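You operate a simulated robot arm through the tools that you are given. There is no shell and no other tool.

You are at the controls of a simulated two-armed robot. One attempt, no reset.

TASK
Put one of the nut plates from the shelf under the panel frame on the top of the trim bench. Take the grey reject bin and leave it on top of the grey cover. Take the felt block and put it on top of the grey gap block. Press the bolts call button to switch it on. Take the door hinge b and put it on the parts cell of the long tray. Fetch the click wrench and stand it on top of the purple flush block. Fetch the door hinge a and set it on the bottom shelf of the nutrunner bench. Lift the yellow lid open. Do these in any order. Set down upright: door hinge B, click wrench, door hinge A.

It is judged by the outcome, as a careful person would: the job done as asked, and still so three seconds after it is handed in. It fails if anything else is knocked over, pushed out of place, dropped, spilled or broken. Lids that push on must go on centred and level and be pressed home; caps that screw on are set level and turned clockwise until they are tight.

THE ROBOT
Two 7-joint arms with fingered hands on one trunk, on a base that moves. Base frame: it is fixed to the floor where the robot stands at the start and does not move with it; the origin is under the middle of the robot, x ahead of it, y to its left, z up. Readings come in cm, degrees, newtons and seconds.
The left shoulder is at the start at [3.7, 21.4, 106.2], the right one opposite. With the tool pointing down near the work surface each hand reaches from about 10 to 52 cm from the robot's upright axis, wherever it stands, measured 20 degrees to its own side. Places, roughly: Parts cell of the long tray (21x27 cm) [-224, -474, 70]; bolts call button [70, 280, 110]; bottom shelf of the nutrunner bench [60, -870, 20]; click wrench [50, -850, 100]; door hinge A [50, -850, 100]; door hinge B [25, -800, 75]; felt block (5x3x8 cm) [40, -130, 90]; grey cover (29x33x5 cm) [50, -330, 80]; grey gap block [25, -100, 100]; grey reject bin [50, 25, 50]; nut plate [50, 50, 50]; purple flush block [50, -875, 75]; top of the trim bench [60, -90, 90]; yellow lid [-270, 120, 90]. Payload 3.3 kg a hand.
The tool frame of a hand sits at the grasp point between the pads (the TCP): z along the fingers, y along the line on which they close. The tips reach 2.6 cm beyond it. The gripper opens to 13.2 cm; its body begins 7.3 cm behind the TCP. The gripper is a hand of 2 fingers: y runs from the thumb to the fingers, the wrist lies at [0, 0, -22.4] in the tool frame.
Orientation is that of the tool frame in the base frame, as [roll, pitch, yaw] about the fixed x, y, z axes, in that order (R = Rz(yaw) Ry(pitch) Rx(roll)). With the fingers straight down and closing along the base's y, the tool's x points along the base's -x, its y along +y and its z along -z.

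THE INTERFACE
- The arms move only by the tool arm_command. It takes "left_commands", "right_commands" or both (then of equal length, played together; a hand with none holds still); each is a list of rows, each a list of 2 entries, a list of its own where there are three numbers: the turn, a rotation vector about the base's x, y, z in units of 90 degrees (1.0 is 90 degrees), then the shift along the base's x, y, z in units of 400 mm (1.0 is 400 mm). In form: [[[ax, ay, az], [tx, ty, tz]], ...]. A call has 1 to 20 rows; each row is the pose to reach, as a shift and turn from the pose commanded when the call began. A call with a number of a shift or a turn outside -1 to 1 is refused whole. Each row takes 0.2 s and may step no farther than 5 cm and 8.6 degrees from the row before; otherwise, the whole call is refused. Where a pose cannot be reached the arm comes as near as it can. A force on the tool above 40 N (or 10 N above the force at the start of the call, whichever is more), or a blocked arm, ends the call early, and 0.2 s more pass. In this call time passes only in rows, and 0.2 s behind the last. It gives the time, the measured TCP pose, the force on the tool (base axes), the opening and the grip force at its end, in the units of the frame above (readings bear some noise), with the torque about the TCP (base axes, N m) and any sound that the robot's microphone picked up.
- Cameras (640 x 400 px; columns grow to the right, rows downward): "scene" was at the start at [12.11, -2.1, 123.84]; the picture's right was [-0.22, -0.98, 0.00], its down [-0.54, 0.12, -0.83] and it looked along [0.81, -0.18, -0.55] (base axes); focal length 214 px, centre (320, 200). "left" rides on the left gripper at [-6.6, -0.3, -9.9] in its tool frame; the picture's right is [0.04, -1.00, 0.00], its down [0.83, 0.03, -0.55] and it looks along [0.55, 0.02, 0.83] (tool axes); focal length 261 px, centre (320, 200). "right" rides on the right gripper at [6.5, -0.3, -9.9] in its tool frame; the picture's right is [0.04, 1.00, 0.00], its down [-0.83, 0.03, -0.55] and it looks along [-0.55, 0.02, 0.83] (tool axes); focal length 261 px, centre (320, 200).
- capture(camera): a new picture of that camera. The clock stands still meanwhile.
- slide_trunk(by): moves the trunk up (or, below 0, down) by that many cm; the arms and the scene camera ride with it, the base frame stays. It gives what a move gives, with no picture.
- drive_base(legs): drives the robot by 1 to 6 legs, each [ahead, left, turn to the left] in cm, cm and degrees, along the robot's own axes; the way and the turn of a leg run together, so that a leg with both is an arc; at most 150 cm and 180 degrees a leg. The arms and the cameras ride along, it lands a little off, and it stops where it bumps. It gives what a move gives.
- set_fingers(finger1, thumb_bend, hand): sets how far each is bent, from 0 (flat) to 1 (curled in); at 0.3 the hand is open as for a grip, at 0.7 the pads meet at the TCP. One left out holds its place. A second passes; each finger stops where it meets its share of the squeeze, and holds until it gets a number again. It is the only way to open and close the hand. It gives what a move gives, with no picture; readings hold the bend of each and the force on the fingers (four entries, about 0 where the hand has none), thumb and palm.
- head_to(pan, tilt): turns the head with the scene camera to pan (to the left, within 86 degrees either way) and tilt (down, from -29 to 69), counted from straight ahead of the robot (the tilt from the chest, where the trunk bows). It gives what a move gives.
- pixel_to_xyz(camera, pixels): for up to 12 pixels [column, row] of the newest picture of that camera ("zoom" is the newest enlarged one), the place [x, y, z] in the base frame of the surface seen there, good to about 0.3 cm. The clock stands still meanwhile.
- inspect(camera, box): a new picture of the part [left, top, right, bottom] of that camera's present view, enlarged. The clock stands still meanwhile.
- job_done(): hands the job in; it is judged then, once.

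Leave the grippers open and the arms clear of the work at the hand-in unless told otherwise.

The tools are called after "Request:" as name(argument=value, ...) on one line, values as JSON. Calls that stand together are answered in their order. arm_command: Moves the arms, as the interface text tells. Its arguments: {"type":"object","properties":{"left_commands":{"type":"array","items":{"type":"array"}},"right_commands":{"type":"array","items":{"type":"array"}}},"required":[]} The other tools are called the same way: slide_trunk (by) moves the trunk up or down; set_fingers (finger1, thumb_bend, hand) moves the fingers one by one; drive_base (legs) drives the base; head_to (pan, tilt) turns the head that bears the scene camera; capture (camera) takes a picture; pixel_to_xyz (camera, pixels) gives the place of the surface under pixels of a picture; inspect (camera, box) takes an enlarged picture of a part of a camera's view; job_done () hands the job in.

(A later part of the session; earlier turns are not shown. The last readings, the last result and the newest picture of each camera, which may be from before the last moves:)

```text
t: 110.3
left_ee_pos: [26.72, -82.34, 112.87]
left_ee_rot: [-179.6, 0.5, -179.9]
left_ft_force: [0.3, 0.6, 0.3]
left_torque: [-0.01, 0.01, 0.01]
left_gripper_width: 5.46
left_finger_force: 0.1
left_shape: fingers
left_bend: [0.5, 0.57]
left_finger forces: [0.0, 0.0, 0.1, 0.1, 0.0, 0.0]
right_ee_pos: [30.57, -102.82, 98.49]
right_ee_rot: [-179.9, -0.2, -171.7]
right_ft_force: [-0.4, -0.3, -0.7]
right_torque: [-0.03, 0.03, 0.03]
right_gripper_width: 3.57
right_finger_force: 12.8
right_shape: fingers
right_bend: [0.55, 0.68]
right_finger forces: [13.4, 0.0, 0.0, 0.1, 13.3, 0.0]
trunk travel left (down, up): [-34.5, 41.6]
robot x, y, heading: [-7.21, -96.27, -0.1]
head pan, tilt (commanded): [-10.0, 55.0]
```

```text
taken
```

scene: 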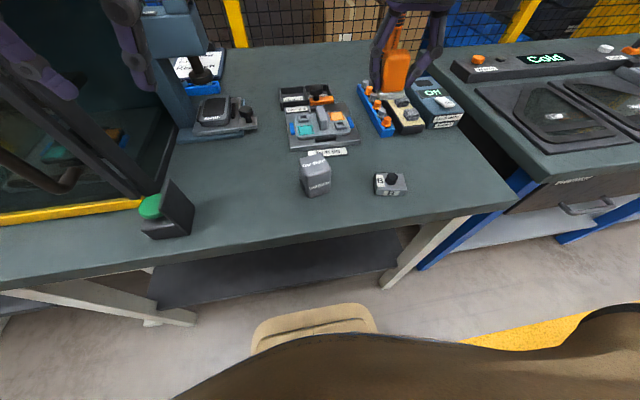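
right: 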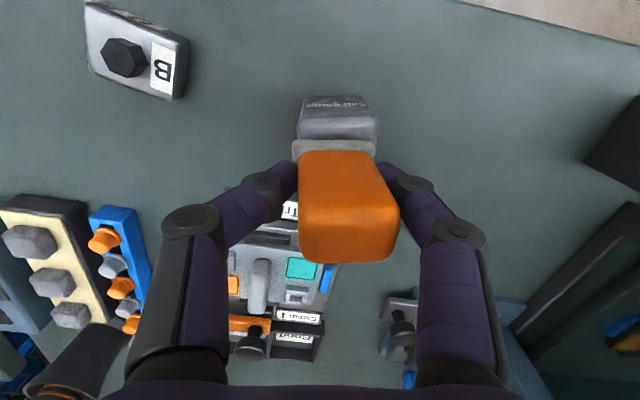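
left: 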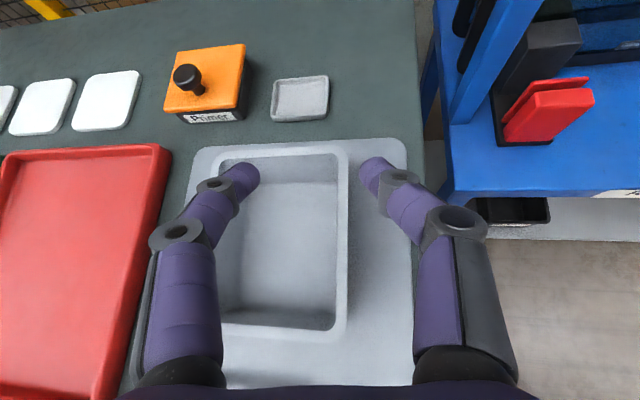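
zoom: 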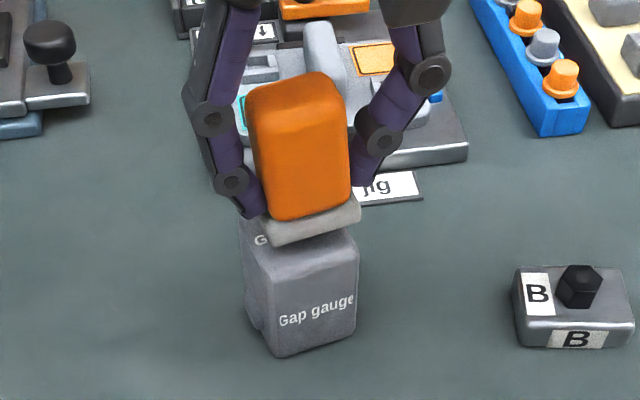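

In the scene view the felt base sits slightly back and to the right on the gap block's top. I will measure both to correct it.

Request:
pixel_to_xyz(camera="zoom", pixels=[[275, 238], [318, 232], [357, 214], [252, 250], [300, 255], [350, 245], [268, 262], [350, 262], [300, 300], [247, 280], [354, 290]])

Request:
pixel_to_xyz(camera="right", pixels=[[300, 148], [370, 148], [335, 148], [302, 130], [375, 130], [335, 125], [335, 105], [335, 135]])

```text
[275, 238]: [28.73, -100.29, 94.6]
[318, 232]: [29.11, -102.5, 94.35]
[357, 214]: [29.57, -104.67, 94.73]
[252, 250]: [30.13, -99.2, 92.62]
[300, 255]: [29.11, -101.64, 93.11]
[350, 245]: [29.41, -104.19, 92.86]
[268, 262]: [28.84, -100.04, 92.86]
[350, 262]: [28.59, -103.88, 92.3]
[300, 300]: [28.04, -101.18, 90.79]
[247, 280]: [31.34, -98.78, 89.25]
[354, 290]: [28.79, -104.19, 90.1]
```

```text
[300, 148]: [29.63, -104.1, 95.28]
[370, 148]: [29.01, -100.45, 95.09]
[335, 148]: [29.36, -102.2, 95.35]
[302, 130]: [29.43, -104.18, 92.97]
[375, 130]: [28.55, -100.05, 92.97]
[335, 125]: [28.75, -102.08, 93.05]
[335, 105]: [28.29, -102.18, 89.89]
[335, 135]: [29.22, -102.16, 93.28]
```

The felt base centre is at about (30.6,-102.2) and the block top at (30.5,-101.6). I will shift 0.5 cm left and lower the last bit.

Request:
arm_command(right_commands=[[[0, 0, 0], [-0.004, 0.013, -0.004]], [[0, 0, 0], [-0.004, 0.013, -0.014]], [[0, 0, 0], [-0.004, 0.013, -0.019]]])

Request:
inspect(camera="scene", box=[260, 100, 380, 210])

```text
t: 111.1
left_ee_pos: [26.76, -82.25, 112.95]
left_ee_rot: [-179.7, 0.5, -180.0]
left_ft_force: [0.0, -0.4, 0.0]
left_torque: [0.02, -0.02, 0.03]
left_gripper_width: 5.45
left_finger_force: 0.0
left_shape: fingers
left_bend: [0.5, 0.57]
left_finger forces: [0.0, 0.1, 0.0, 0.0, 0.1, 0.1]
right_ee_pos: [30.27, -102.12, 97.73]
right_ee_rot: [-179.8, -0.3, -171.7]
right_ft_force: [0.7, -0.3, -2.3]
right_torque: [-0.02, -0.02, -0.01]
right_gripper_width: 3.55
right_finger_force: 13.0
right_shape: fingers
right_bend: [0.55, 0.68]
right_finger forces: [13.3, 0.0, 0.0, 0.0, 13.4, 0.1]
trunk travel left (down, up): [-34.5, 41.6]
robot x, y, heading: [-7.18, -96.92, -0.3]
head pan, tilt (commanded): [-10.0, 55.0]
```

```text
3.64 times, centred on (320, 155) of scene
```

zoom: 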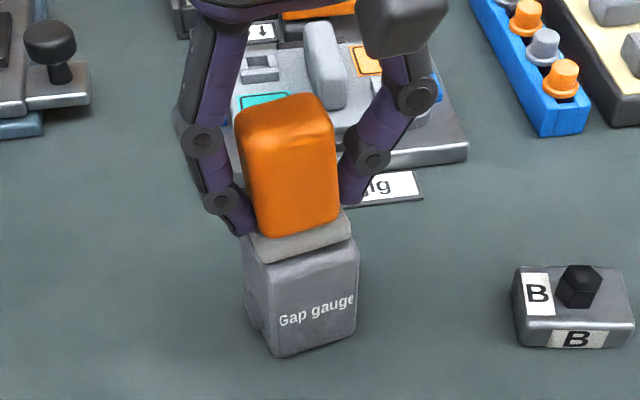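

It is aligned now and almost touching. I will lower in tiny steps until I feel contact.

Request:
arm_command(right_commands=[[[0, 0, 0], [0, 0, -0.005]], [[0, 0, 0], [0, 0, -0.01]]])

Request:
inspect(camera="scene", box=[260, 100, 380, 210])

```text
t: 111.7
left_ee_pos: [26.77, -82.28, 113.01]
left_ee_rot: [-179.7, 0.5, 179.9]
left_ft_force: [0.1, 0.3, 1.2]
left_torque: [-0.02, 0.01, 0.0]
left_gripper_width: 5.42
left_finger_force: 0.3
left_shape: fingers
left_bend: [0.5, 0.57]
left_finger forces: [0.0, 0.0, 0.1, 0.0, 0.1, 0.0]
right_ee_pos: [30.27, -102.29, 97.33]
right_ee_rot: [-179.9, 0.0, -171.8]
right_ft_force: [0.0, -1.3, 8.0]
right_torque: [0.26, 0.04, 0.04]
right_gripper_width: 3.57
right_finger_force: 14.2
right_shape: fingers
right_bend: [0.57, 0.68]
right_finger forces: [13.8, 0.1, 0.1, 0.1, 14.8, 0.0]
trunk travel left (down, up): [-34.5, 41.6]
robot x, y, heading: [-7.03, -96.33, -0.3]
head pan, tilt (commanded): [-10.0, 55.0]
```

```text
3.64 times, centred on (320, 155) of scene
```

zoom: 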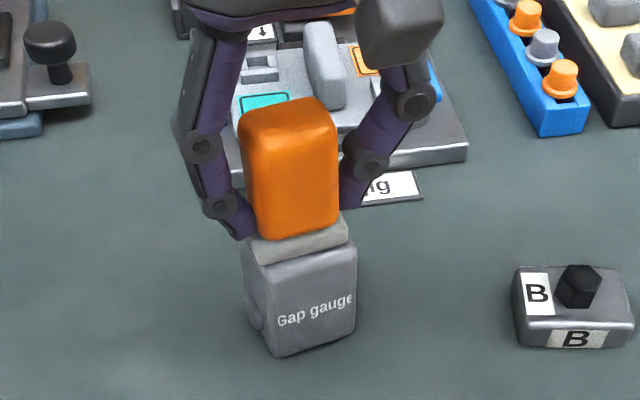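

Contact reads 8 N. I will ease off slightly, then open both fingers evenly and rise.

Request:
arm_command(right_commands=[[[0, 0, 0], [0, 0, 0.004]]])

Request:
set_fingers(hand="right", finger1=0.45, thumb_bend=0.56)

Request:
inspect(camera="scene", box=[260, 100, 380, 210])

```text
t: 112.1
left_ee_pos: [26.69, -82.29, 112.88]
left_ee_rot: [-179.7, 0.4, 180.0]
left_ft_force: [0.2, -0.6, -0.3]
left_torque: [0.03, 0.01, 0.03]
left_gripper_width: 5.44
left_finger_force: 0.0
left_shape: fingers
left_bend: [0.5, 0.57]
left_finger forces: [0.0, 0.0, 0.0, 0.1, 0.1, 0.0]
right_ee_pos: [30.16, -102.15, 97.49]
right_ee_rot: [-179.9, -0.3, -171.6]
right_ft_force: [-0.5, 0.1, 6.2]
right_torque: [0.19, 0.02, -0.02]
right_gripper_width: 3.54
right_finger_force: 14.2
right_shape: fingers
right_bend: [0.57, 0.68]
right_finger forces: [13.8, 0.0, 0.0, 0.1, 14.5, 0.1]
trunk travel left (down, up): [-34.5, 41.6]
robot x, y, heading: [-6.98, -96.78, -0.1]
head pan, tilt (commanded): [-10.0, 55.0]
```

```text
t: 113.1
left_ee_pos: [26.72, -82.29, 112.87]
left_ee_rot: [-179.7, 0.5, -179.9]
left_ft_force: [-0.3, -0.6, -0.4]
left_torque: [0.01, 0.0, 0.0]
left_gripper_width: 5.43
left_finger_force: 0.0
left_shape: fingers
left_bend: [0.5, 0.57]
left_finger forces: [0.0, 0.1, 0.0, 0.0, 0.0, 0.1]
right_ee_pos: [30.34, -102.08, 97.48]
right_ee_rot: [-179.8, -0.3, -171.6]
right_ft_force: [-0.2, 0.6, -0.1]
right_torque: [0.02, 0.0, 0.02]
right_gripper_width: 6.42
right_finger_force: 0.0
right_shape: fingers
right_bend: [0.45, 0.56]
right_finger forces: [0.1, 0.1, 0.0, 0.0, 0.1, 0.0]
trunk travel left (down, up): [-34.5, 41.6]
robot x, y, heading: [-7.25, -96.36, -0.2]
head pan, tilt (commanded): [-10.0, 55.0]
```

```text
3.64 times, centred on (320, 155) of scene
```

zoom: 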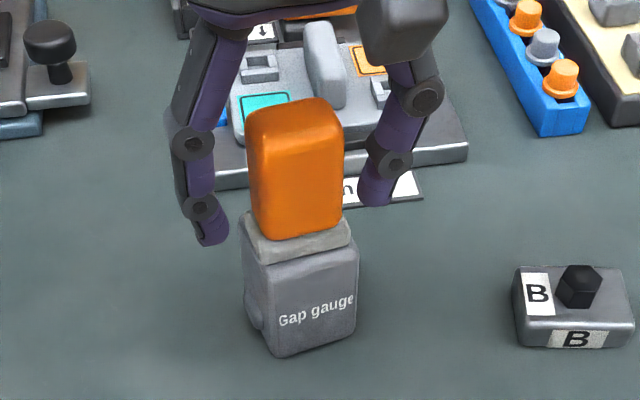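

The felt block stands squarely on the gap block. I will raise the hand straight up 14 cm and back the robot away.

Request:
arm_command(right_commands=[[[0, 0, 0], [0, 0, 0.06]], [[0, 0, 0], [0, 0, 0.15]], [[0, 0, 0], [0, 0, 0.25]], [[0, 0, 0], [0, 0, 0.35]]])

Request:
drive_base(legs=[[-48, 0, 0]])

Request:
head_to(pan=0, tilt=35)

Request:
inspect(camera="scene", box=[200, 80, 460, 260])

```text
t: 114.1
left_ee_pos: [26.73, -82.34, 112.99]
left_ee_rot: [-179.7, 0.4, -180.0]
left_ft_force: [-0.6, 0.4, 0.3]
left_torque: [0.05, 0.02, 0.02]
left_gripper_width: 5.43
left_finger_force: 0.1
left_shape: fingers
left_bend: [0.5, 0.57]
left_finger forces: [0.1, 0.1, 0.0, 0.1, 0.0, 0.0]
right_ee_pos: [30.24, -102.31, 111.6]
right_ee_rot: [-179.9, -0.2, -171.6]
right_ft_force: [0.5, -0.6, -0.7]
right_torque: [-0.01, -0.03, 0.01]
right_gripper_width: 6.45
right_finger_force: 0.0
right_shape: fingers
right_bend: [0.45, 0.56]
right_finger forces: [0.0, 0.0, 0.0, 0.0, 0.0, 0.1]
trunk travel left (down, up): [-34.5, 41.6]
robot x, y, heading: [-7.25, -96.77, -0.2]
head pan, tilt (commanded): [-10.0, 55.0]
```

```text
t: 116.9
left_ee_pos: [-20.55, -82.27, 112.87]
left_ee_rot: [-179.6, 0.4, 179.7]
left_ft_force: [-0.4, -0.6, -0.2]
left_torque: [0.03, -0.06, -0.01]
left_gripper_width: 5.4
left_finger_force: 0.1
left_shape: fingers
left_bend: [0.5, 0.57]
left_finger forces: [0.1, 0.0, 0.1, 0.1, 0.0, 0.0]
right_ee_pos: [-17.17, -102.25, 111.51]
right_ee_rot: [-179.8, -0.2, -172.1]
right_ft_force: [-0.2, -0.6, 0.1]
right_torque: [0.02, 0.0, 0.0]
right_gripper_width: 6.44
right_finger_force: 0.0
right_shape: fingers
right_bend: [0.45, 0.56]
right_finger forces: [0.0, 0.0, 0.1, 0.0, 0.0, 0.1]
trunk travel left (down, up): [-34.5, 41.6]
robot x, y, heading: [-54.31, -96.61, -0.3]
head pan, tilt (commanded): [-10.0, 55.0]
```

```text
t: 117.8
left_ee_pos: [-20.58, -82.29, 112.9]
left_ee_rot: [-179.7, 0.4, 179.6]
left_ft_force: [0.1, 0.4, 0.0]
left_torque: [0.02, 0.04, 0.02]
left_gripper_width: 5.44
left_finger_force: 0.1
left_shape: fingers
left_bend: [0.5, 0.57]
left_finger forces: [0.0, 0.0, 0.0, 0.1, 0.1, 0.0]
right_ee_pos: [-16.98, -102.29, 111.52]
right_ee_rot: [-179.9, -0.2, -172.0]
right_ft_force: [0.9, -0.2, -2.2]
right_torque: [0.01, 0.0, 0.0]
right_gripper_width: 6.45
right_finger_force: 0.1
right_shape: fingers
right_bend: [0.45, 0.56]
right_finger forces: [0.0, 0.0, 0.0, 0.1, 0.0, 0.0]
trunk travel left (down, up): [-34.5, 41.6]
robot x, y, heading: [-54.49, -96.73, -0.3]
head pan, tilt (commanded): [0.0, 35.0]
```

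```text
2.22 times, centred on (330, 170) of scene
```

zoom: 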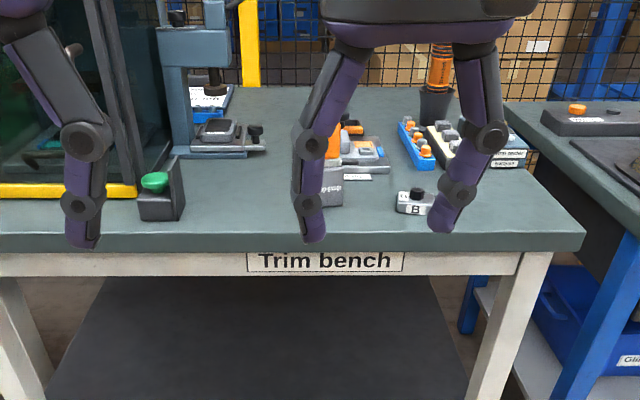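

Plate and felt block look fine. Next is the bolts call button near (70,280,110). I will strafe left in stages and look first.

Request:
drive_base(legs=[[0, 140, 0]])

Request:
head_to(pan=35, tilt=25)

Request:
capture(camera="scene")

```text
t: 124.8
left_ee_pos: [-19.54, 57.94, 112.86]
left_ee_rot: [-179.6, 0.5, 179.6]
left_ft_force: [0.0, 0.0, 0.0]
left_torque: [0.01, 0.0, 0.02]
left_gripper_width: 5.4
left_finger_force: 0.0
left_shape: fingers
left_bend: [0.5, 0.57]
left_finger forces: [0.1, 0.0, 0.1, 0.0, 0.0, 0.0]
right_ee_pos: [-16.18, 37.98, 111.54]
right_ee_rot: [-179.7, -0.3, -172.2]
right_ft_force: [0.3, 0.6, -0.4]
right_torque: [0.01, 0.03, 0.0]
right_gripper_width: 6.45
right_finger_force: 0.1
right_shape: fingers
right_bend: [0.45, 0.56]
right_finger forces: [0.0, 0.1, 0.1, 0.1, 0.0, 0.1]
trunk travel left (down, up): [-34.5, 41.6]
robot x, y, heading: [-53.55, 43.9, -0.5]
head pan, tilt (commanded): [0.0, 35.0]
```

```text
t: 125.8
left_ee_pos: [-19.47, 58.0, 112.95]
left_ee_rot: [-179.6, 0.6, 179.5]
left_ft_force: [0.0, 0.2, 0.6]
left_torque: [-0.03, -0.01, -0.01]
left_gripper_width: 5.46
left_finger_force: 0.1
left_shape: fingers
left_bend: [0.5, 0.57]
left_finger forces: [0.0, 0.0, 0.1, 0.1, 0.1, 0.0]
right_ee_pos: [-15.97, 37.96, 111.55]
right_ee_rot: [-179.8, -0.2, -172.1]
right_ft_force: [0.2, 0.3, -0.2]
right_torque: [0.03, 0.01, -0.02]
right_gripper_width: 6.43
right_finger_force: 0.0
right_shape: fingers
right_bend: [0.45, 0.56]
right_finger forces: [0.0, 0.0, 0.0, 0.0, 0.0, 0.1]
trunk travel left (down, up): [-34.5, 41.6]
robot x, y, heading: [-53.42, 43.68, -0.5]
head pan, tilt (commanded): [35.0, 25.0]
```

```text
taken
```

scene: 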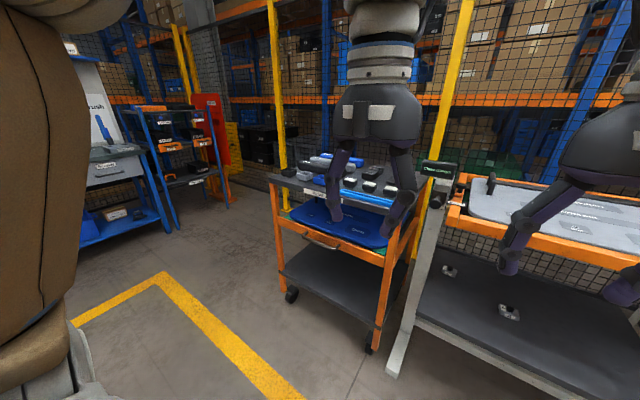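

The way to the left is clear along this line. I will move on 120 cm and look.

Request:
drive_base(legs=[[0, 120, 0.5]])

Request:
head_to(pan=20, tilt=20)

Request:
capture(camera="scene")

```text
t: 131.8
left_ee_pos: [-19.89, 178.04, 112.89]
left_ee_rot: [-179.6, 0.6, -179.5]
left_ft_force: [-0.5, -0.3, -0.1]
left_torque: [-0.01, -0.02, 0.01]
left_gripper_width: 5.43
left_finger_force: 0.0
left_shape: fingers
left_bend: [0.5, 0.57]
left_finger forces: [0.0, 0.1, 0.0, 0.0, 0.0, 0.0]
right_ee_pos: [-16.11, 158.22, 111.55]
right_ee_rot: [-179.9, -0.3, -171.0]
right_ft_force: [-0.1, -0.1, 1.1]
right_torque: [-0.03, -0.01, -0.03]
right_gripper_width: 6.43
right_finger_force: 0.0
right_shape: fingers
right_bend: [0.45, 0.56]
right_finger forces: [0.1, 0.0, 0.0, 0.0, 0.0, 0.1]
trunk travel left (down, up): [-34.5, 41.6]
robot x, y, heading: [-53.35, 163.32, 0.6]
head pan, tilt (commanded): [35.0, 25.0]
```

```text
t: 132.6
left_ee_pos: [-19.76, 178.13, 112.78]
left_ee_rot: [-179.6, 0.5, -179.4]
left_ft_force: [0.6, -0.3, 0.5]
left_torque: [0.04, 0.03, 0.02]
left_gripper_width: 5.43
left_finger_force: 0.0
left_shape: fingers
left_bend: [0.5, 0.57]
left_finger forces: [0.1, 0.0, 0.0, 0.1, 0.1, 0.0]
right_ee_pos: [-16.07, 158.11, 111.56]
right_ee_rot: [-179.7, -0.2, -171.2]
right_ft_force: [0.2, 0.1, -0.6]
right_torque: [-0.03, 0.0, 0.0]
right_gripper_width: 6.43
right_finger_force: 0.0
right_shape: fingers
right_bend: [0.45, 0.56]
right_finger forces: [0.1, 0.0, 0.0, 0.0, 0.0, 0.0]
trunk travel left (down, up): [-34.5, 41.6]
robot x, y, heading: [-53.52, 163.28, 0.6]
head pan, tilt (commanded): [20.0, 20.0]
```

```text
taken
```

scene: 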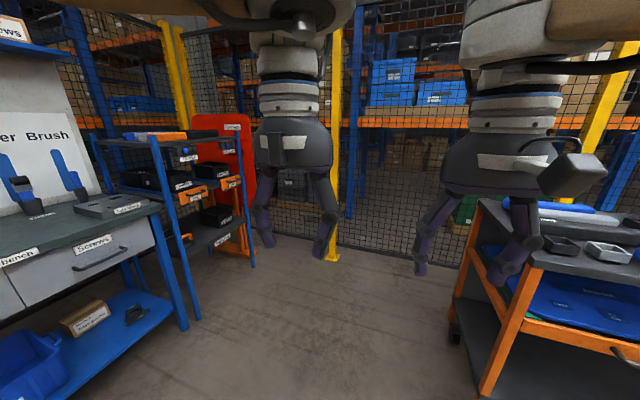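

I see a blue rack near (180,180) with labelled call devices, and a bench with a tool board at left. I will zoom in there.

Request:
inspect(camera="scene", box=[60, 90, 270, 270])

Request:
pixel_to_xyz(camera="scene", pixels=[[155, 135], [180, 155], [200, 173], [195, 195], [220, 175], [165, 210], [240, 150], [100, 210], [60, 200]])

```text
2.22 times, centred on (165, 180) of scene
```

zoom: 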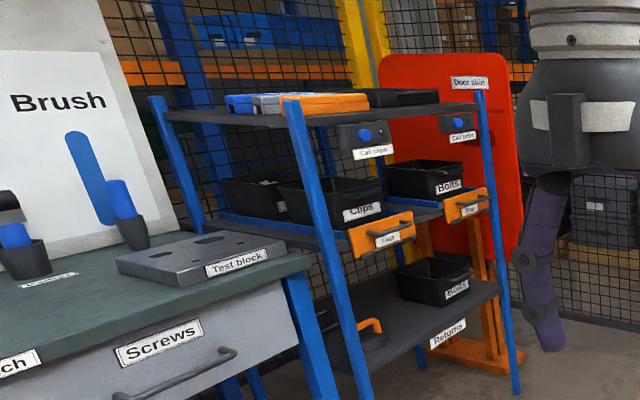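

```text
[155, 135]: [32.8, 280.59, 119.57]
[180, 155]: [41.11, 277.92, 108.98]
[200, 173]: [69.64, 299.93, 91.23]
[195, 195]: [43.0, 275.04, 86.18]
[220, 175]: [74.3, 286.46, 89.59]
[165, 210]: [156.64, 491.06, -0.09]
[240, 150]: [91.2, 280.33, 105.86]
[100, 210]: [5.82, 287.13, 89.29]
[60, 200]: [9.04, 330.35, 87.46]
```

The buttons "Call clips" and "Call bolts" are mounted on the rack's face that looks toward -y. I will zoom in tighter on them and measure the free floor nearby.

Request:
inspect(camera="scene", box=[165, 115, 265, 185])

Request:
pixel_to_xyz(camera="zoom", pixels=[[170, 112], [375, 85], [400, 80], [350, 85], [390, 120], [200, 165], [445, 60], [30, 20], [400, 62]])

Request:
pixel_to_xyz(camera="scene", pixels=[[330, 255], [450, 320], [480, 390], [300, 300], [400, 265], [290, 235], [250, 265], [500, 200], [470, 230], [345, 200]])

```text
5.71 times, centred on (215, 150) of scene
```

zoom: 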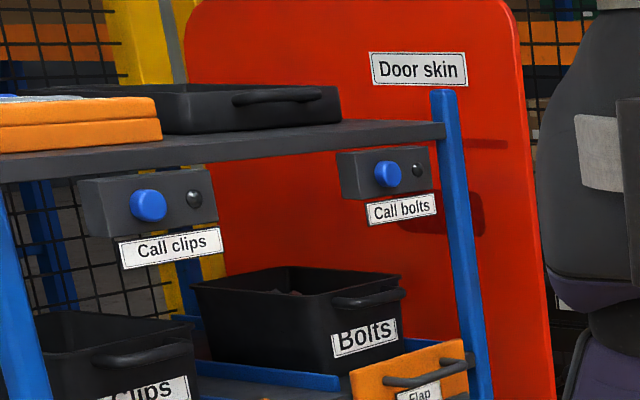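

```text
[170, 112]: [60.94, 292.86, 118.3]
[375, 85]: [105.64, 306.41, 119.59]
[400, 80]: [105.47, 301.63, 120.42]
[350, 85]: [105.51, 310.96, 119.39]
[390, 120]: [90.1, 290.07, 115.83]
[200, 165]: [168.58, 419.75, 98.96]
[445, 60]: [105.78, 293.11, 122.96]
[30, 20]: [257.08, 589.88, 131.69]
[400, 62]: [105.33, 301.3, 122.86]
```

```text
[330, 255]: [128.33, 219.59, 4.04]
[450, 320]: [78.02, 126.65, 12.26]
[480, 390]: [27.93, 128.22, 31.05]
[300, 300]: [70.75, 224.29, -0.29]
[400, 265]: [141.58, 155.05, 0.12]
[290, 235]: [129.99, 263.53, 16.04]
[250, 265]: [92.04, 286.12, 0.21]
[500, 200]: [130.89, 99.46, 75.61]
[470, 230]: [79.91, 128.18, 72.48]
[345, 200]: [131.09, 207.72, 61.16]
```

I will measure the bolts button itself at zoom (388,174).

Request:
pixel_to_xyz(camera="zoom", pixels=[[388, 174], [380, 168], [395, 182], [350, 180], [425, 178], [418, 170], [400, 208], [148, 205], [195, 198], [90, 205]])

```text
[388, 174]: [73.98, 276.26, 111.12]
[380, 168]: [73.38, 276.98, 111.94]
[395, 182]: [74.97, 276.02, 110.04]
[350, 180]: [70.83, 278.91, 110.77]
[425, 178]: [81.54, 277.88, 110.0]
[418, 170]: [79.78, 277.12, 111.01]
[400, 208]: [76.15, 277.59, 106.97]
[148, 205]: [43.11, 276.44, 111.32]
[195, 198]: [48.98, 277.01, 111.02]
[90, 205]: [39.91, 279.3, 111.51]
```

The bolts button's dome tip is at (74.2,276.2,111.1), to be pushed toward +y. I will drive onto the free floor in front of it and turn to face +y.

Request:
drive_base(legs=[[0, 42, -0.6], [112, 0, 0], [0, 0, 90]])

Request:
head_to(pan=0, tilt=20)

Request:
capture(camera="scene")

```text
t: 144.3
left_ee_pos: [39.43, 240.22, 112.89]
left_ee_rot: [-179.6, 0.6, -87.0]
left_ft_force: [-0.3, -0.2, -0.3]
left_torque: [0.01, -0.01, -0.02]
left_gripper_width: 5.43
left_finger_force: 0.0
left_shape: fingers
left_bend: [0.5, 0.57]
left_finger forces: [0.0, 0.0, 0.0, 0.1, 0.1, 0.0]
right_ee_pos: [59.35, 244.87, 111.49]
right_ee_rot: [-179.8, -0.2, -78.8]
right_ft_force: [0.4, 1.7, 0.5]
right_torque: [-0.04, 0.02, -0.01]
right_gripper_width: 6.44
right_finger_force: 0.0
right_shape: fingers
right_bend: [0.45, 0.56]
right_finger forces: [0.0, 0.0, 0.1, 0.0, 0.0, 0.0]
trunk travel left (down, up): [-34.5, 41.6]
robot x, y, heading: [55.25, 207.24, 92.7]
head pan, tilt (commanded): [20.0, 20.0]
```

```text
t: 145.1
left_ee_pos: [39.5, 240.16, 112.91]
left_ee_rot: [-179.5, 0.6, -87.1]
left_ft_force: [-0.2, -0.8, -0.3]
left_torque: [0.0, -0.04, -0.01]
left_gripper_width: 5.44
left_finger_force: 0.0
left_shape: fingers
left_bend: [0.5, 0.57]
left_finger forces: [0.0, 0.1, 0.0, 0.1, 0.0, 0.1]
right_ee_pos: [59.29, 244.79, 111.55]
right_ee_rot: [-179.8, -0.3, -78.8]
right_ft_force: [0.5, -0.9, 0.5]
right_torque: [-0.02, 0.0, -0.01]
right_gripper_width: 6.43
right_finger_force: 0.1
right_shape: fingers
right_bend: [0.45, 0.56]
right_finger forces: [0.0, 0.1, 0.0, 0.1, 0.2, 0.0]
trunk travel left (down, up): [-34.5, 41.6]
robot x, y, heading: [55.18, 207.12, 92.5]
head pan, tilt (commanded): [0.0, 20.0]
```

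```text
taken
```

scene: 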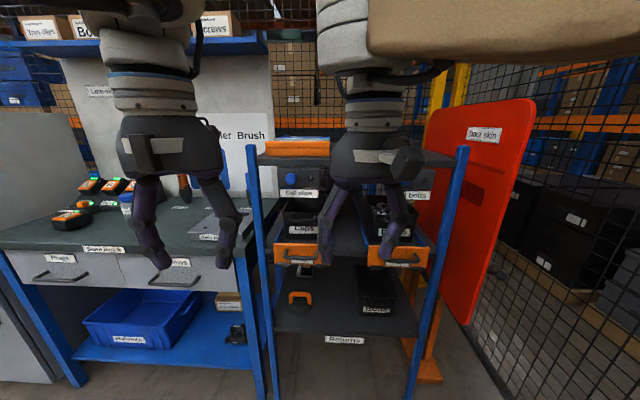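

I face the rack now. I will square up the heading, shift 4 cm right, and close the right fingers to make a pusher.

Request:
drive_base(legs=[[0, -4, -2.5]])

Request:
set_fingers(hand="right", finger1=0.7, thumb_bend=0.7)

```text
t: 146.0
left_ee_pos: [45.3, 240.95, 112.93]
left_ee_rot: [-179.8, 0.5, -89.7]
left_ft_force: [0.4, -0.4, 0.2]
left_torque: [-0.02, 0.03, -0.01]
left_gripper_width: 5.43
left_finger_force: 0.1
left_shape: fingers
left_bend: [0.5, 0.57]
left_finger forces: [0.0, 0.1, 0.0, 0.0, 0.0, 0.1]
right_ee_pos: [65.25, 244.76, 111.54]
right_ee_rot: [-180.0, -0.2, -81.4]
right_ft_force: [0.8, -0.8, -0.1]
right_torque: [-0.01, 0.04, -0.01]
right_gripper_width: 6.44
right_finger_force: 0.1
right_shape: fingers
right_bend: [0.45, 0.56]
right_finger forces: [0.0, 0.0, 0.1, 0.0, 0.1, 0.0]
trunk travel left (down, up): [-34.5, 41.6]
robot x, y, heading: [59.43, 206.92, 90.0]
head pan, tilt (commanded): [0.0, 20.0]
```

```text
t: 147.0
left_ee_pos: [45.01, 241.05, 112.87]
left_ee_rot: [-179.6, 0.5, -89.6]
left_ft_force: [0.7, -0.3, -0.3]
left_torque: [0.02, 0.01, 0.01]
left_gripper_width: 5.43
left_finger_force: 0.1
left_shape: fingers
left_bend: [0.5, 0.57]
left_finger forces: [0.1, 0.0, 0.0, 0.0, 0.0, 0.0]
right_ee_pos: [65.07, 244.72, 111.66]
right_ee_rot: [-179.8, -0.3, -81.4]
right_ft_force: [0.6, 0.1, 0.6]
right_torque: [-0.02, 0.03, -0.01]
right_gripper_width: 0.22
right_finger_force: 0.0
right_shape: fingers
right_bend: [0.7, 0.7]
right_finger forces: [0.0, 0.1, 0.0, 0.0, 0.0, 0.0]
trunk travel left (down, up): [-34.5, 41.6]
robot x, y, heading: [59.37, 207.43, 90.3]
head pan, tilt (commanded): [0.0, 20.0]
```

The fingers are closed. I will tip the right hand forward 60° and bring it in line with the button, well short of it.

Request:
arm_command(right_commands=[[[0.083, 0, -0.012], [0.03, 0.03, 0.002]], [[0.167, 0, -0.024], [0.06, 0.06, 0.004]], [[0.25, 0, -0.036], [0.09, 0.09, 0.006]], [[0.333, 0, -0.048], [0.115, 0.12, 0.008]], [[0.417, 0, -0.06], [0.145, 0.15, 0.01]], [[0.5, 0, -0.072], [0.17, 0.18, 0.012]], [[0.583, 0, -0.084], [0.2, 0.22, 0.014]], [[0.667, 0, -0.097], [0.228, 0.25, 0.0175]]])

Request:
capture(camera="right")

Request:
capture(camera="scene")

```text
t: 148.8
left_ee_pos: [45.22, 241.04, 112.91]
left_ee_rot: [-179.6, 0.5, -89.7]
left_ft_force: [-0.4, -0.5, 0.5]
left_torque: [-0.03, 0.04, 0.0]
left_gripper_width: 5.44
left_finger_force: 0.0
left_shape: fingers
left_bend: [0.5, 0.57]
left_finger forces: [0.1, 0.0, 0.0, 0.0, 0.0, 0.1]
right_ee_pos: [74.22, 254.76, 112.33]
right_ee_rot: [-173.5, 59.7, -87.5]
right_ft_force: [0.2, -1.2, -0.6]
right_torque: [-0.03, -0.04, 0.0]
right_gripper_width: 0.18
right_finger_force: 0.0
right_shape: fingers
right_bend: [0.7, 0.7]
right_finger forces: [0.0, 0.0, 0.0, 0.1, 0.0, 0.1]
trunk travel left (down, up): [-34.5, 41.6]
robot x, y, heading: [59.33, 207.2, 90.4]
head pan, tilt (commanded): [0.0, 20.0]
```

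```text
taken
```

right: 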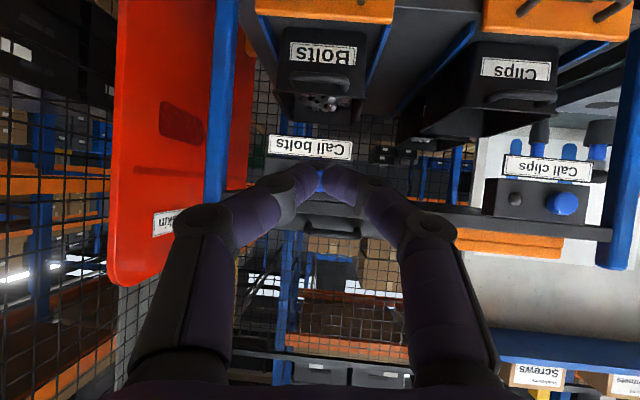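

```text
taken
```

scene: 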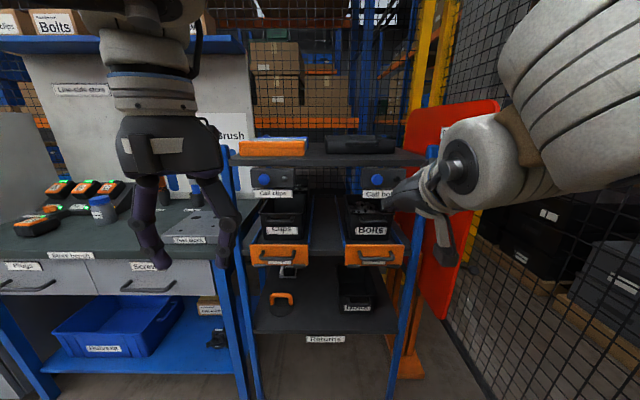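

The hand lines up with the bolts button at (377,179). I will measure the dome from here.

Request:
inspect(camera="scene", box=[320, 140, 440, 220])

Request:
pixel_to_xyz(camera="scene", pixels=[[377, 179], [374, 176], [380, 181], [365, 178], [264, 180], [377, 170], [402, 192], [412, 190]])

```text
5.00 times, centred on (380, 180) of scene
```

zoom: 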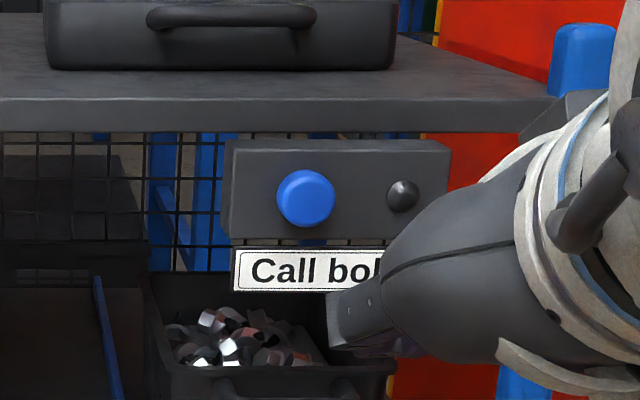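

```text
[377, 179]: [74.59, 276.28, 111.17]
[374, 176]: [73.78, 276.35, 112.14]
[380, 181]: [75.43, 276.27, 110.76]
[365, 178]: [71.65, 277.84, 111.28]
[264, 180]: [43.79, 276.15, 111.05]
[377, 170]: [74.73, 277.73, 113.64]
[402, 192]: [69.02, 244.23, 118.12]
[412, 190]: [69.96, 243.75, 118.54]
```

The dome centre is (74.4,276.2,111.1). I will drive 14 cm ahead, keeping the fingertips 5 cm short.

Request:
drive_base(legs=[[14, 0, -0.3]])

Request:
capture(camera="scene")

Request:
capture(camera="right")

```text
t: 150.1
left_ee_pos: [45.31, 255.21, 112.86]
left_ee_rot: [-179.8, 0.4, -90.1]
left_ft_force: [0.7, -0.2, -1.0]
left_torque: [-0.08, -0.04, -0.04]
left_gripper_width: 5.44
left_finger_force: 0.0
left_shape: fingers
left_bend: [0.5, 0.57]
left_finger forces: [0.1, 0.0, 0.1, 0.0, 0.0, 0.0]
right_ee_pos: [74.71, 268.52, 112.25]
right_ee_rot: [-173.4, 59.5, -87.8]
right_ft_force: [-0.2, 0.7, 0.3]
right_torque: [-0.01, 0.0, 0.0]
right_gripper_width: 0.18
right_finger_force: 0.0
right_shape: fingers
right_bend: [0.7, 0.7]
right_finger forces: [0.0, 0.1, 0.0, 0.0, 0.0, 0.0]
trunk travel left (down, up): [-34.5, 41.6]
robot x, y, heading: [59.59, 221.27, 89.8]
head pan, tilt (commanded): [0.0, 20.0]
```

```text
taken
```

scene: 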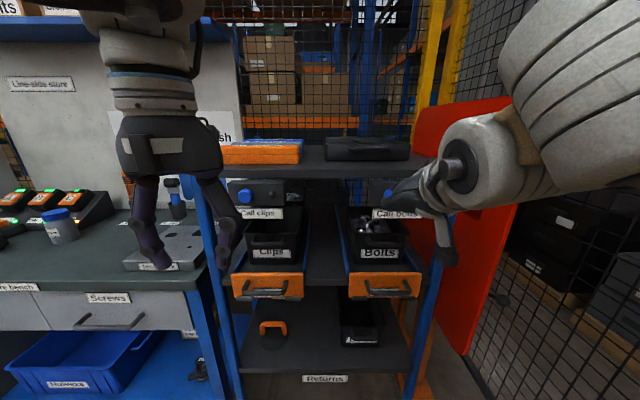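

```text
taken
```

right: 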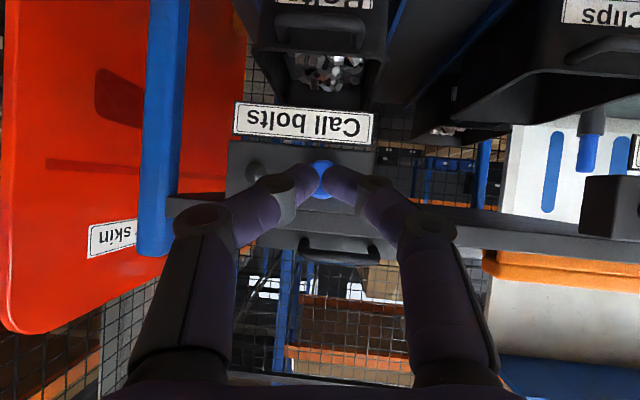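

The fingertips at (325,175) are right in line with the blue dome at (322,175). I will advance to near contact first.

Request:
arm_command(right_commands=[[[0, 0, 0], [-0.006, 0.05, 0]], [[0, 0, 0], [-0.006, 0.1, 0]], [[0, 0, 0], [-0.006, 0.13, 0]]])

Request:
arm_command(right_commands=[[[0, 0, 0], [0, 0.01, 0]], [[0, 0, 0], [0, 0.02, 0]]])

Request:
capture(camera="right")

Request:
inspect(camera="scene", box=[340, 150, 460, 230])

```text
t: 150.9
left_ee_pos: [45.4, 255.1, 112.99]
left_ee_rot: [-179.7, 0.4, -90.1]
left_ft_force: [0.1, 0.1, -0.3]
left_torque: [-0.04, 0.02, 0.01]
left_gripper_width: 5.43
left_finger_force: 0.1
left_shape: fingers
left_bend: [0.5, 0.57]
left_finger forces: [0.1, 0.0, 0.1, 0.0, 0.0, 0.0]
right_ee_pos: [74.4, 273.65, 112.18]
right_ee_rot: [-173.4, 59.5, -87.7]
right_ft_force: [0.1, 0.5, -0.4]
right_torque: [-0.01, 0.01, -0.01]
right_gripper_width: 0.18
right_finger_force: 0.0
right_shape: fingers
right_bend: [0.7, 0.7]
right_finger forces: [0.1, 0.1, 0.0, 0.1, 0.1, 0.0]
trunk travel left (down, up): [-34.5, 41.6]
robot x, y, heading: [59.51, 221.1, 89.8]
head pan, tilt (commanded): [0.0, 20.0]
```

```text
t: 151.5
left_ee_pos: [45.42, 254.99, 112.87]
left_ee_rot: [-179.8, 0.5, -90.3]
left_ft_force: [-0.2, 0.0, -0.1]
left_torque: [-0.01, 0.03, -0.04]
left_gripper_width: 5.46
left_finger_force: 0.0
left_shape: fingers
left_bend: [0.5, 0.57]
left_finger forces: [0.0, 0.0, 0.0, 0.0, 0.0, 0.0]
right_ee_pos: [74.41, 274.43, 112.33]
right_ee_rot: [-173.4, 59.5, -87.8]
right_ft_force: [-0.5, -3.6, -0.3]
right_torque: [-0.06, 0.02, 0.02]
right_gripper_width: 0.16
right_finger_force: 1.6
right_shape: fingers
right_bend: [0.7, 0.7]
right_finger forces: [3.1, 0.0, 0.0, 0.0, 0.1, 0.0]
trunk travel left (down, up): [-34.5, 41.6]
robot x, y, heading: [59.49, 221.03, 89.8]
head pan, tilt (commanded): [0.0, 20.0]
heard: click
```

```text
taken
```

right: 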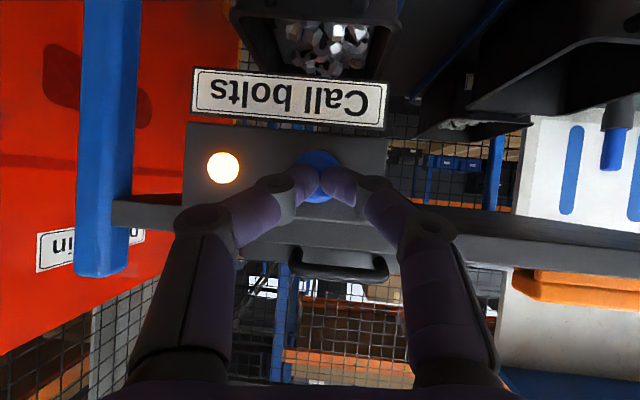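

```text
5.00 times, centred on (400, 190) of scene
```

zoom: 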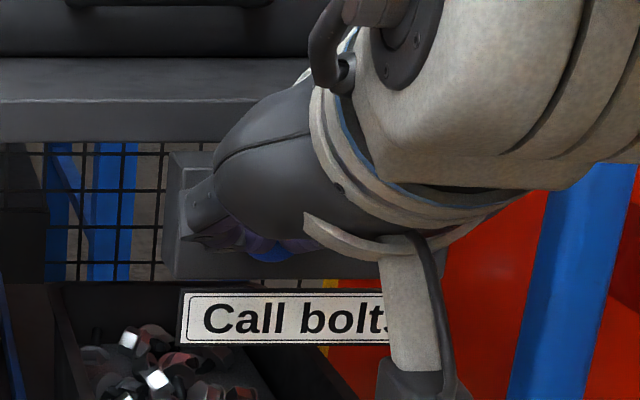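

I heard a click and the lamp at (223,167) is lit. I will pull straight back and check that it stays on.

Request:
arm_command(right_commands=[[[0, 0, 0], [0, -0.05, 0]], [[0, 0, 0], [0, -0.14, 0]]])

Request:
drive_base(legs=[[-25, 0, 0]])

Request:
capture(camera="right")

Request:
inspect(camera="scene", box=[220, 110, 440, 260])

```text
t: 152.1
left_ee_pos: [45.24, 254.86, 112.86]
left_ee_rot: [-179.8, 0.5, -90.2]
left_ft_force: [1.0, -0.7, -0.5]
left_torque: [-0.02, 0.01, 0.01]
left_gripper_width: 5.42
left_finger_force: 0.1
left_shape: fingers
left_bend: [0.5, 0.57]
left_finger forces: [0.0, 0.0, 0.0, 0.0, 0.0, 0.1]
right_ee_pos: [74.19, 269.04, 112.1]
right_ee_rot: [-173.4, 59.4, -88.0]
right_ft_force: [-0.2, -0.8, 0.3]
right_torque: [0.0, -0.02, 0.05]
right_gripper_width: 0.17
right_finger_force: 0.0
right_shape: fingers
right_bend: [0.7, 0.7]
right_finger forces: [0.0, 0.1, 0.0, 0.0, 0.0, 0.0]
trunk travel left (down, up): [-34.5, 41.6]
robot x, y, heading: [59.37, 221.4, 89.8]
head pan, tilt (commanded): [0.0, 20.0]
```

```text
t: 154.0
left_ee_pos: [45.37, 228.76, 113.09]
left_ee_rot: [-179.6, 0.5, -90.5]
left_ft_force: [-0.2, -0.4, 0.6]
left_torque: [0.03, 0.0, -0.01]
left_gripper_width: 5.43
left_finger_force: 0.1
left_shape: fingers
left_bend: [0.5, 0.57]
left_finger forces: [0.1, 0.0, 0.0, 0.0, 0.0, 0.0]
right_ee_pos: [74.31, 242.89, 112.07]
right_ee_rot: [-173.4, 59.6, -88.1]
right_ft_force: [0.5, 0.2, 0.5]
right_torque: [-0.01, 0.02, 0.02]
right_gripper_width: 0.16
right_finger_force: 0.1
right_shape: fingers
right_bend: [0.7, 0.7]
right_finger forces: [0.0, 0.0, 0.0, 0.1, 0.0, 0.0]
trunk travel left (down, up): [-34.5, 41.6]
robot x, y, heading: [59.43, 194.91, 89.4]
head pan, tilt (commanded): [0.0, 20.0]
```

```text
taken
```

right: 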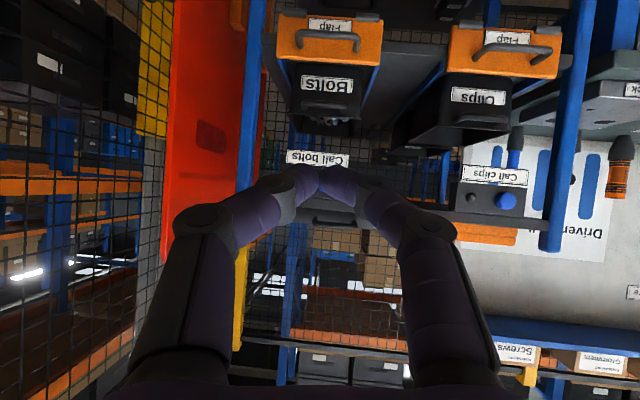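

```text
2.67 times, centred on (330, 185) of scene
```

zoom: 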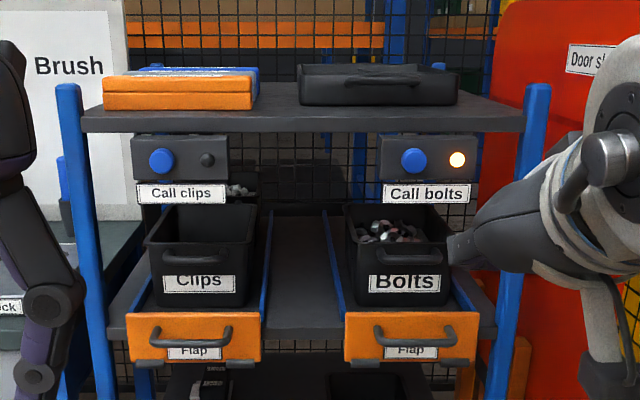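

The bolts lamp stays on after release. Next is the yellow lid near (-270,120,90). I will bring the right hand back to pointing down, then turn to face -x.

Request:
arm_command(right_commands=[[[-0.083, 0, 0], [-0.02, -0.03, 0]], [[-0.167, 0, 0], [-0.04, -0.06, 0]], [[-0.25, 0, 0], [-0.06, -0.09, 0]], [[-0.333, 0, 0], [-0.08, -0.12, 0]], [[-0.417, 0, 0], [-0.1, -0.15, 0]], [[-0.5, 0, 0], [-0.1, -0.18, 0]], [[-0.583, 0, 0], [-0.1, -0.21, 0]], [[-0.667, 0, 0], [-0.1, -0.24, 0]]])

Request:
drive_base(legs=[[0, 0, 90]])

Request:
head_to(pan=0, tilt=15)

Request:
capture(camera="scene")

```text
t: 155.8
left_ee_pos: [45.31, 228.98, 112.85]
left_ee_rot: [-179.7, 0.5, -90.3]
left_ft_force: [-0.7, 0.4, 0.7]
left_torque: [0.02, -0.01, 0.03]
left_gripper_width: 5.42
left_finger_force: 0.1
left_shape: fingers
left_bend: [0.5, 0.57]
left_finger forces: [0.1, 0.1, 0.1, 0.0, 0.0, 0.1]
right_ee_pos: [68.77, 232.25, 110.11]
right_ee_rot: [-175.0, -0.6, -89.0]
right_ft_force: [-0.1, 0.1, 0.3]
right_torque: [0.02, 0.0, 0.01]
right_gripper_width: 0.19
right_finger_force: 0.1
right_shape: fingers
right_bend: [0.7, 0.7]
right_finger forces: [0.0, 0.1, 0.0, 0.0, 0.0, 0.0]
right hand out of reach, approached as far as the arm can: row 8
trunk travel left (down, up): [-34.5, 41.6]
robot x, y, heading: [58.88, 194.95, 89.4]
head pan, tilt (commanded): [0.0, 20.0]
```

```text
t: 159.9
left_ee_pos: [24.82, 182.43, 112.88]
left_ee_rot: [-179.7, 0.4, -2.9]
left_ft_force: [0.3, -0.5, -1.0]
left_torque: [-0.01, 0.02, -0.01]
left_gripper_width: 5.45
left_finger_force: 0.1
left_shape: fingers
left_bend: [0.5, 0.57]
left_finger forces: [0.0, 0.0, 0.0, 0.0, 0.0, 0.0]
right_ee_pos: [22.39, 206.05, 110.25]
right_ee_rot: [-175.1, -0.4, -1.6]
right_ft_force: [-0.2, -0.1, -0.1]
right_torque: [-0.02, 0.03, 0.03]
right_gripper_width: 0.19
right_finger_force: 0.0
right_shape: fingers
right_bend: [0.7, 0.7]
right_finger forces: [0.0, 0.0, 0.0, 0.0, 0.0, 0.0]
trunk travel left (down, up): [-34.5, 41.6]
robot x, y, heading: [59.32, 194.86, 177.1]
head pan, tilt (commanded): [0.0, 20.0]
```

```text
t: 160.6
left_ee_pos: [24.73, 182.5, 112.97]
left_ee_rot: [-179.6, 0.5, -2.9]
left_ft_force: [-0.2, 0.7, 0.3]
left_torque: [-0.01, -0.05, 0.03]
left_gripper_width: 5.42
left_finger_force: 0.1
left_shape: fingers
left_bend: [0.5, 0.57]
left_finger forces: [0.0, 0.0, 0.1, 0.0, 0.0, 0.0]
right_ee_pos: [22.63, 206.12, 110.34]
right_ee_rot: [-175.2, -0.6, -1.4]
right_ft_force: [-0.7, 0.6, -0.1]
right_torque: [0.0, 0.01, 0.01]
right_gripper_width: 0.15
right_finger_force: 0.0
right_shape: fingers
right_bend: [0.7, 0.7]
right_finger forces: [0.0, 0.0, 0.1, 0.0, 0.1, 0.1]
trunk travel left (down, up): [-34.5, 41.6]
robot x, y, heading: [59.18, 195.24, 177.1]
head pan, tilt (commanded): [0.0, 15.0]
```

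```text
taken
```

scene: 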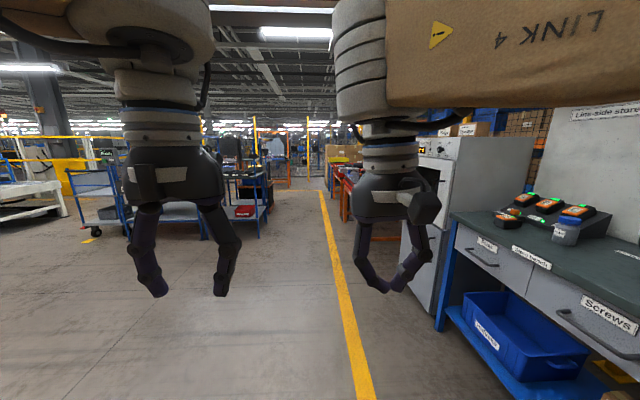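

I face -x now. I will zoom into the area where the yellow lid should be.

Request:
inspect(camera="scene", box=[40, 120, 360, 260])

```text
2.00 times, centred on (200, 190) of scene
```

zoom: 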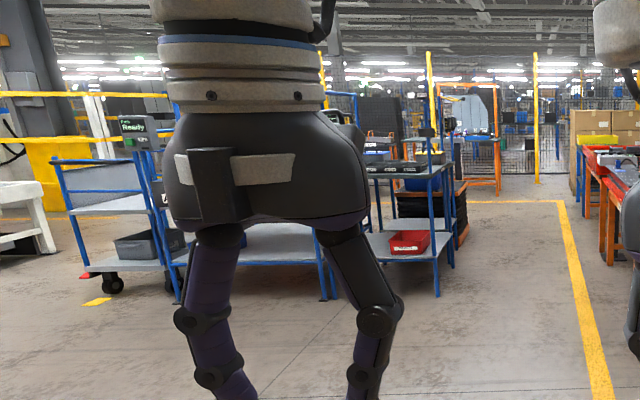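

The way ahead is open floor. I will drive ahead 130 cm and look again.

Request:
drive_base(legs=[[130, 0, 2.9]])

Request:
head_to(pan=30, tilt=20)

Request:
capture(camera="scene")

```text
t: 167.1
left_ee_pos: [-105.31, 184.08, 112.84]
left_ee_rot: [-179.7, 0.5, 0.0]
left_ft_force: [0.5, -0.5, 0.4]
left_torque: [0.01, -0.02, 0.04]
left_gripper_width: 5.43
left_finger_force: 0.1
left_shape: fingers
left_bend: [0.5, 0.57]
left_finger forces: [0.0, 0.0, 0.0, 0.1, 0.0, 0.0]
right_ee_pos: [-108.81, 207.38, 110.2]
right_ee_rot: [-175.1, -0.5, 1.5]
right_ft_force: [-0.2, 0.4, -0.1]
right_torque: [0.0, -0.03, -0.01]
right_gripper_width: 0.14
right_finger_force: 0.0
right_shape: fingers
right_bend: [0.7, 0.7]
right_finger forces: [0.1, 0.1, 0.0, 0.0, 0.1, 0.0]
trunk travel left (down, up): [-34.5, 41.6]
robot x, y, heading: [-71.33, 198.36, -180.0]
head pan, tilt (commanded): [0.0, 15.0]
```

```text
t: 168.1
left_ee_pos: [-105.27, 184.1, 112.92]
left_ee_rot: [-179.6, 0.5, 0.2]
left_ft_force: [0.6, 0.6, 0.3]
left_torque: [-0.01, -0.04, -0.01]
left_gripper_width: 5.44
left_finger_force: 0.1
left_shape: fingers
left_bend: [0.5, 0.57]
left_finger forces: [0.1, 0.0, 0.0, 0.0, 0.1, 0.0]
right_ee_pos: [-108.77, 207.46, 110.31]
right_ee_rot: [-175.0, -0.4, 1.5]
right_ft_force: [0.6, -0.8, -0.3]
right_torque: [0.0, -0.03, 0.0]
right_gripper_width: 0.17
right_finger_force: 0.0
right_shape: fingers
right_bend: [0.7, 0.7]
right_finger forces: [0.1, 0.1, 0.1, 0.0, 0.0, 0.0]
trunk travel left (down, up): [-34.5, 41.6]
robot x, y, heading: [-71.66, 198.43, -179.9]
head pan, tilt (commanded): [30.0, 20.0]
```

```text
taken
```

scene: 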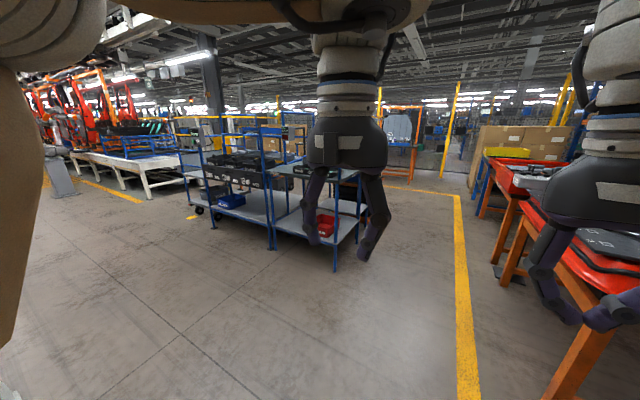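

I see blue carts ahead-left and a yellow object at (505,152) to the right. I will measure and zoom.

Request:
pixel_to_xyz(camera="scene", pixels=[[505, 152], [230, 175], [350, 180], [325, 225], [220, 200], [250, 165], [290, 175], [200, 170], [335, 270]])

Request:
inspect(camera="scene", box=[160, 110, 400, 260])

```text
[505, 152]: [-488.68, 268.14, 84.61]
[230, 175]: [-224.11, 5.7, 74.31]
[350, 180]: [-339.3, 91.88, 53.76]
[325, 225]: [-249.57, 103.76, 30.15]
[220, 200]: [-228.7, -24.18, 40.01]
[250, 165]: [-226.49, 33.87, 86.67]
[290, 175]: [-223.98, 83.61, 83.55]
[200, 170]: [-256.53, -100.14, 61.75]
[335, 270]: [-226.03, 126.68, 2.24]
```

```text
2.67 times, centred on (280, 185) of scene
```

zoom: 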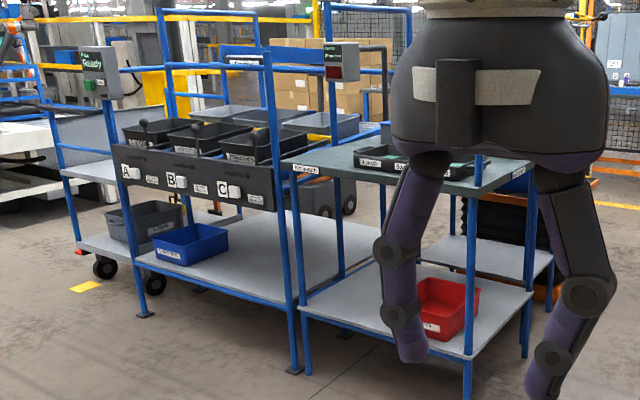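

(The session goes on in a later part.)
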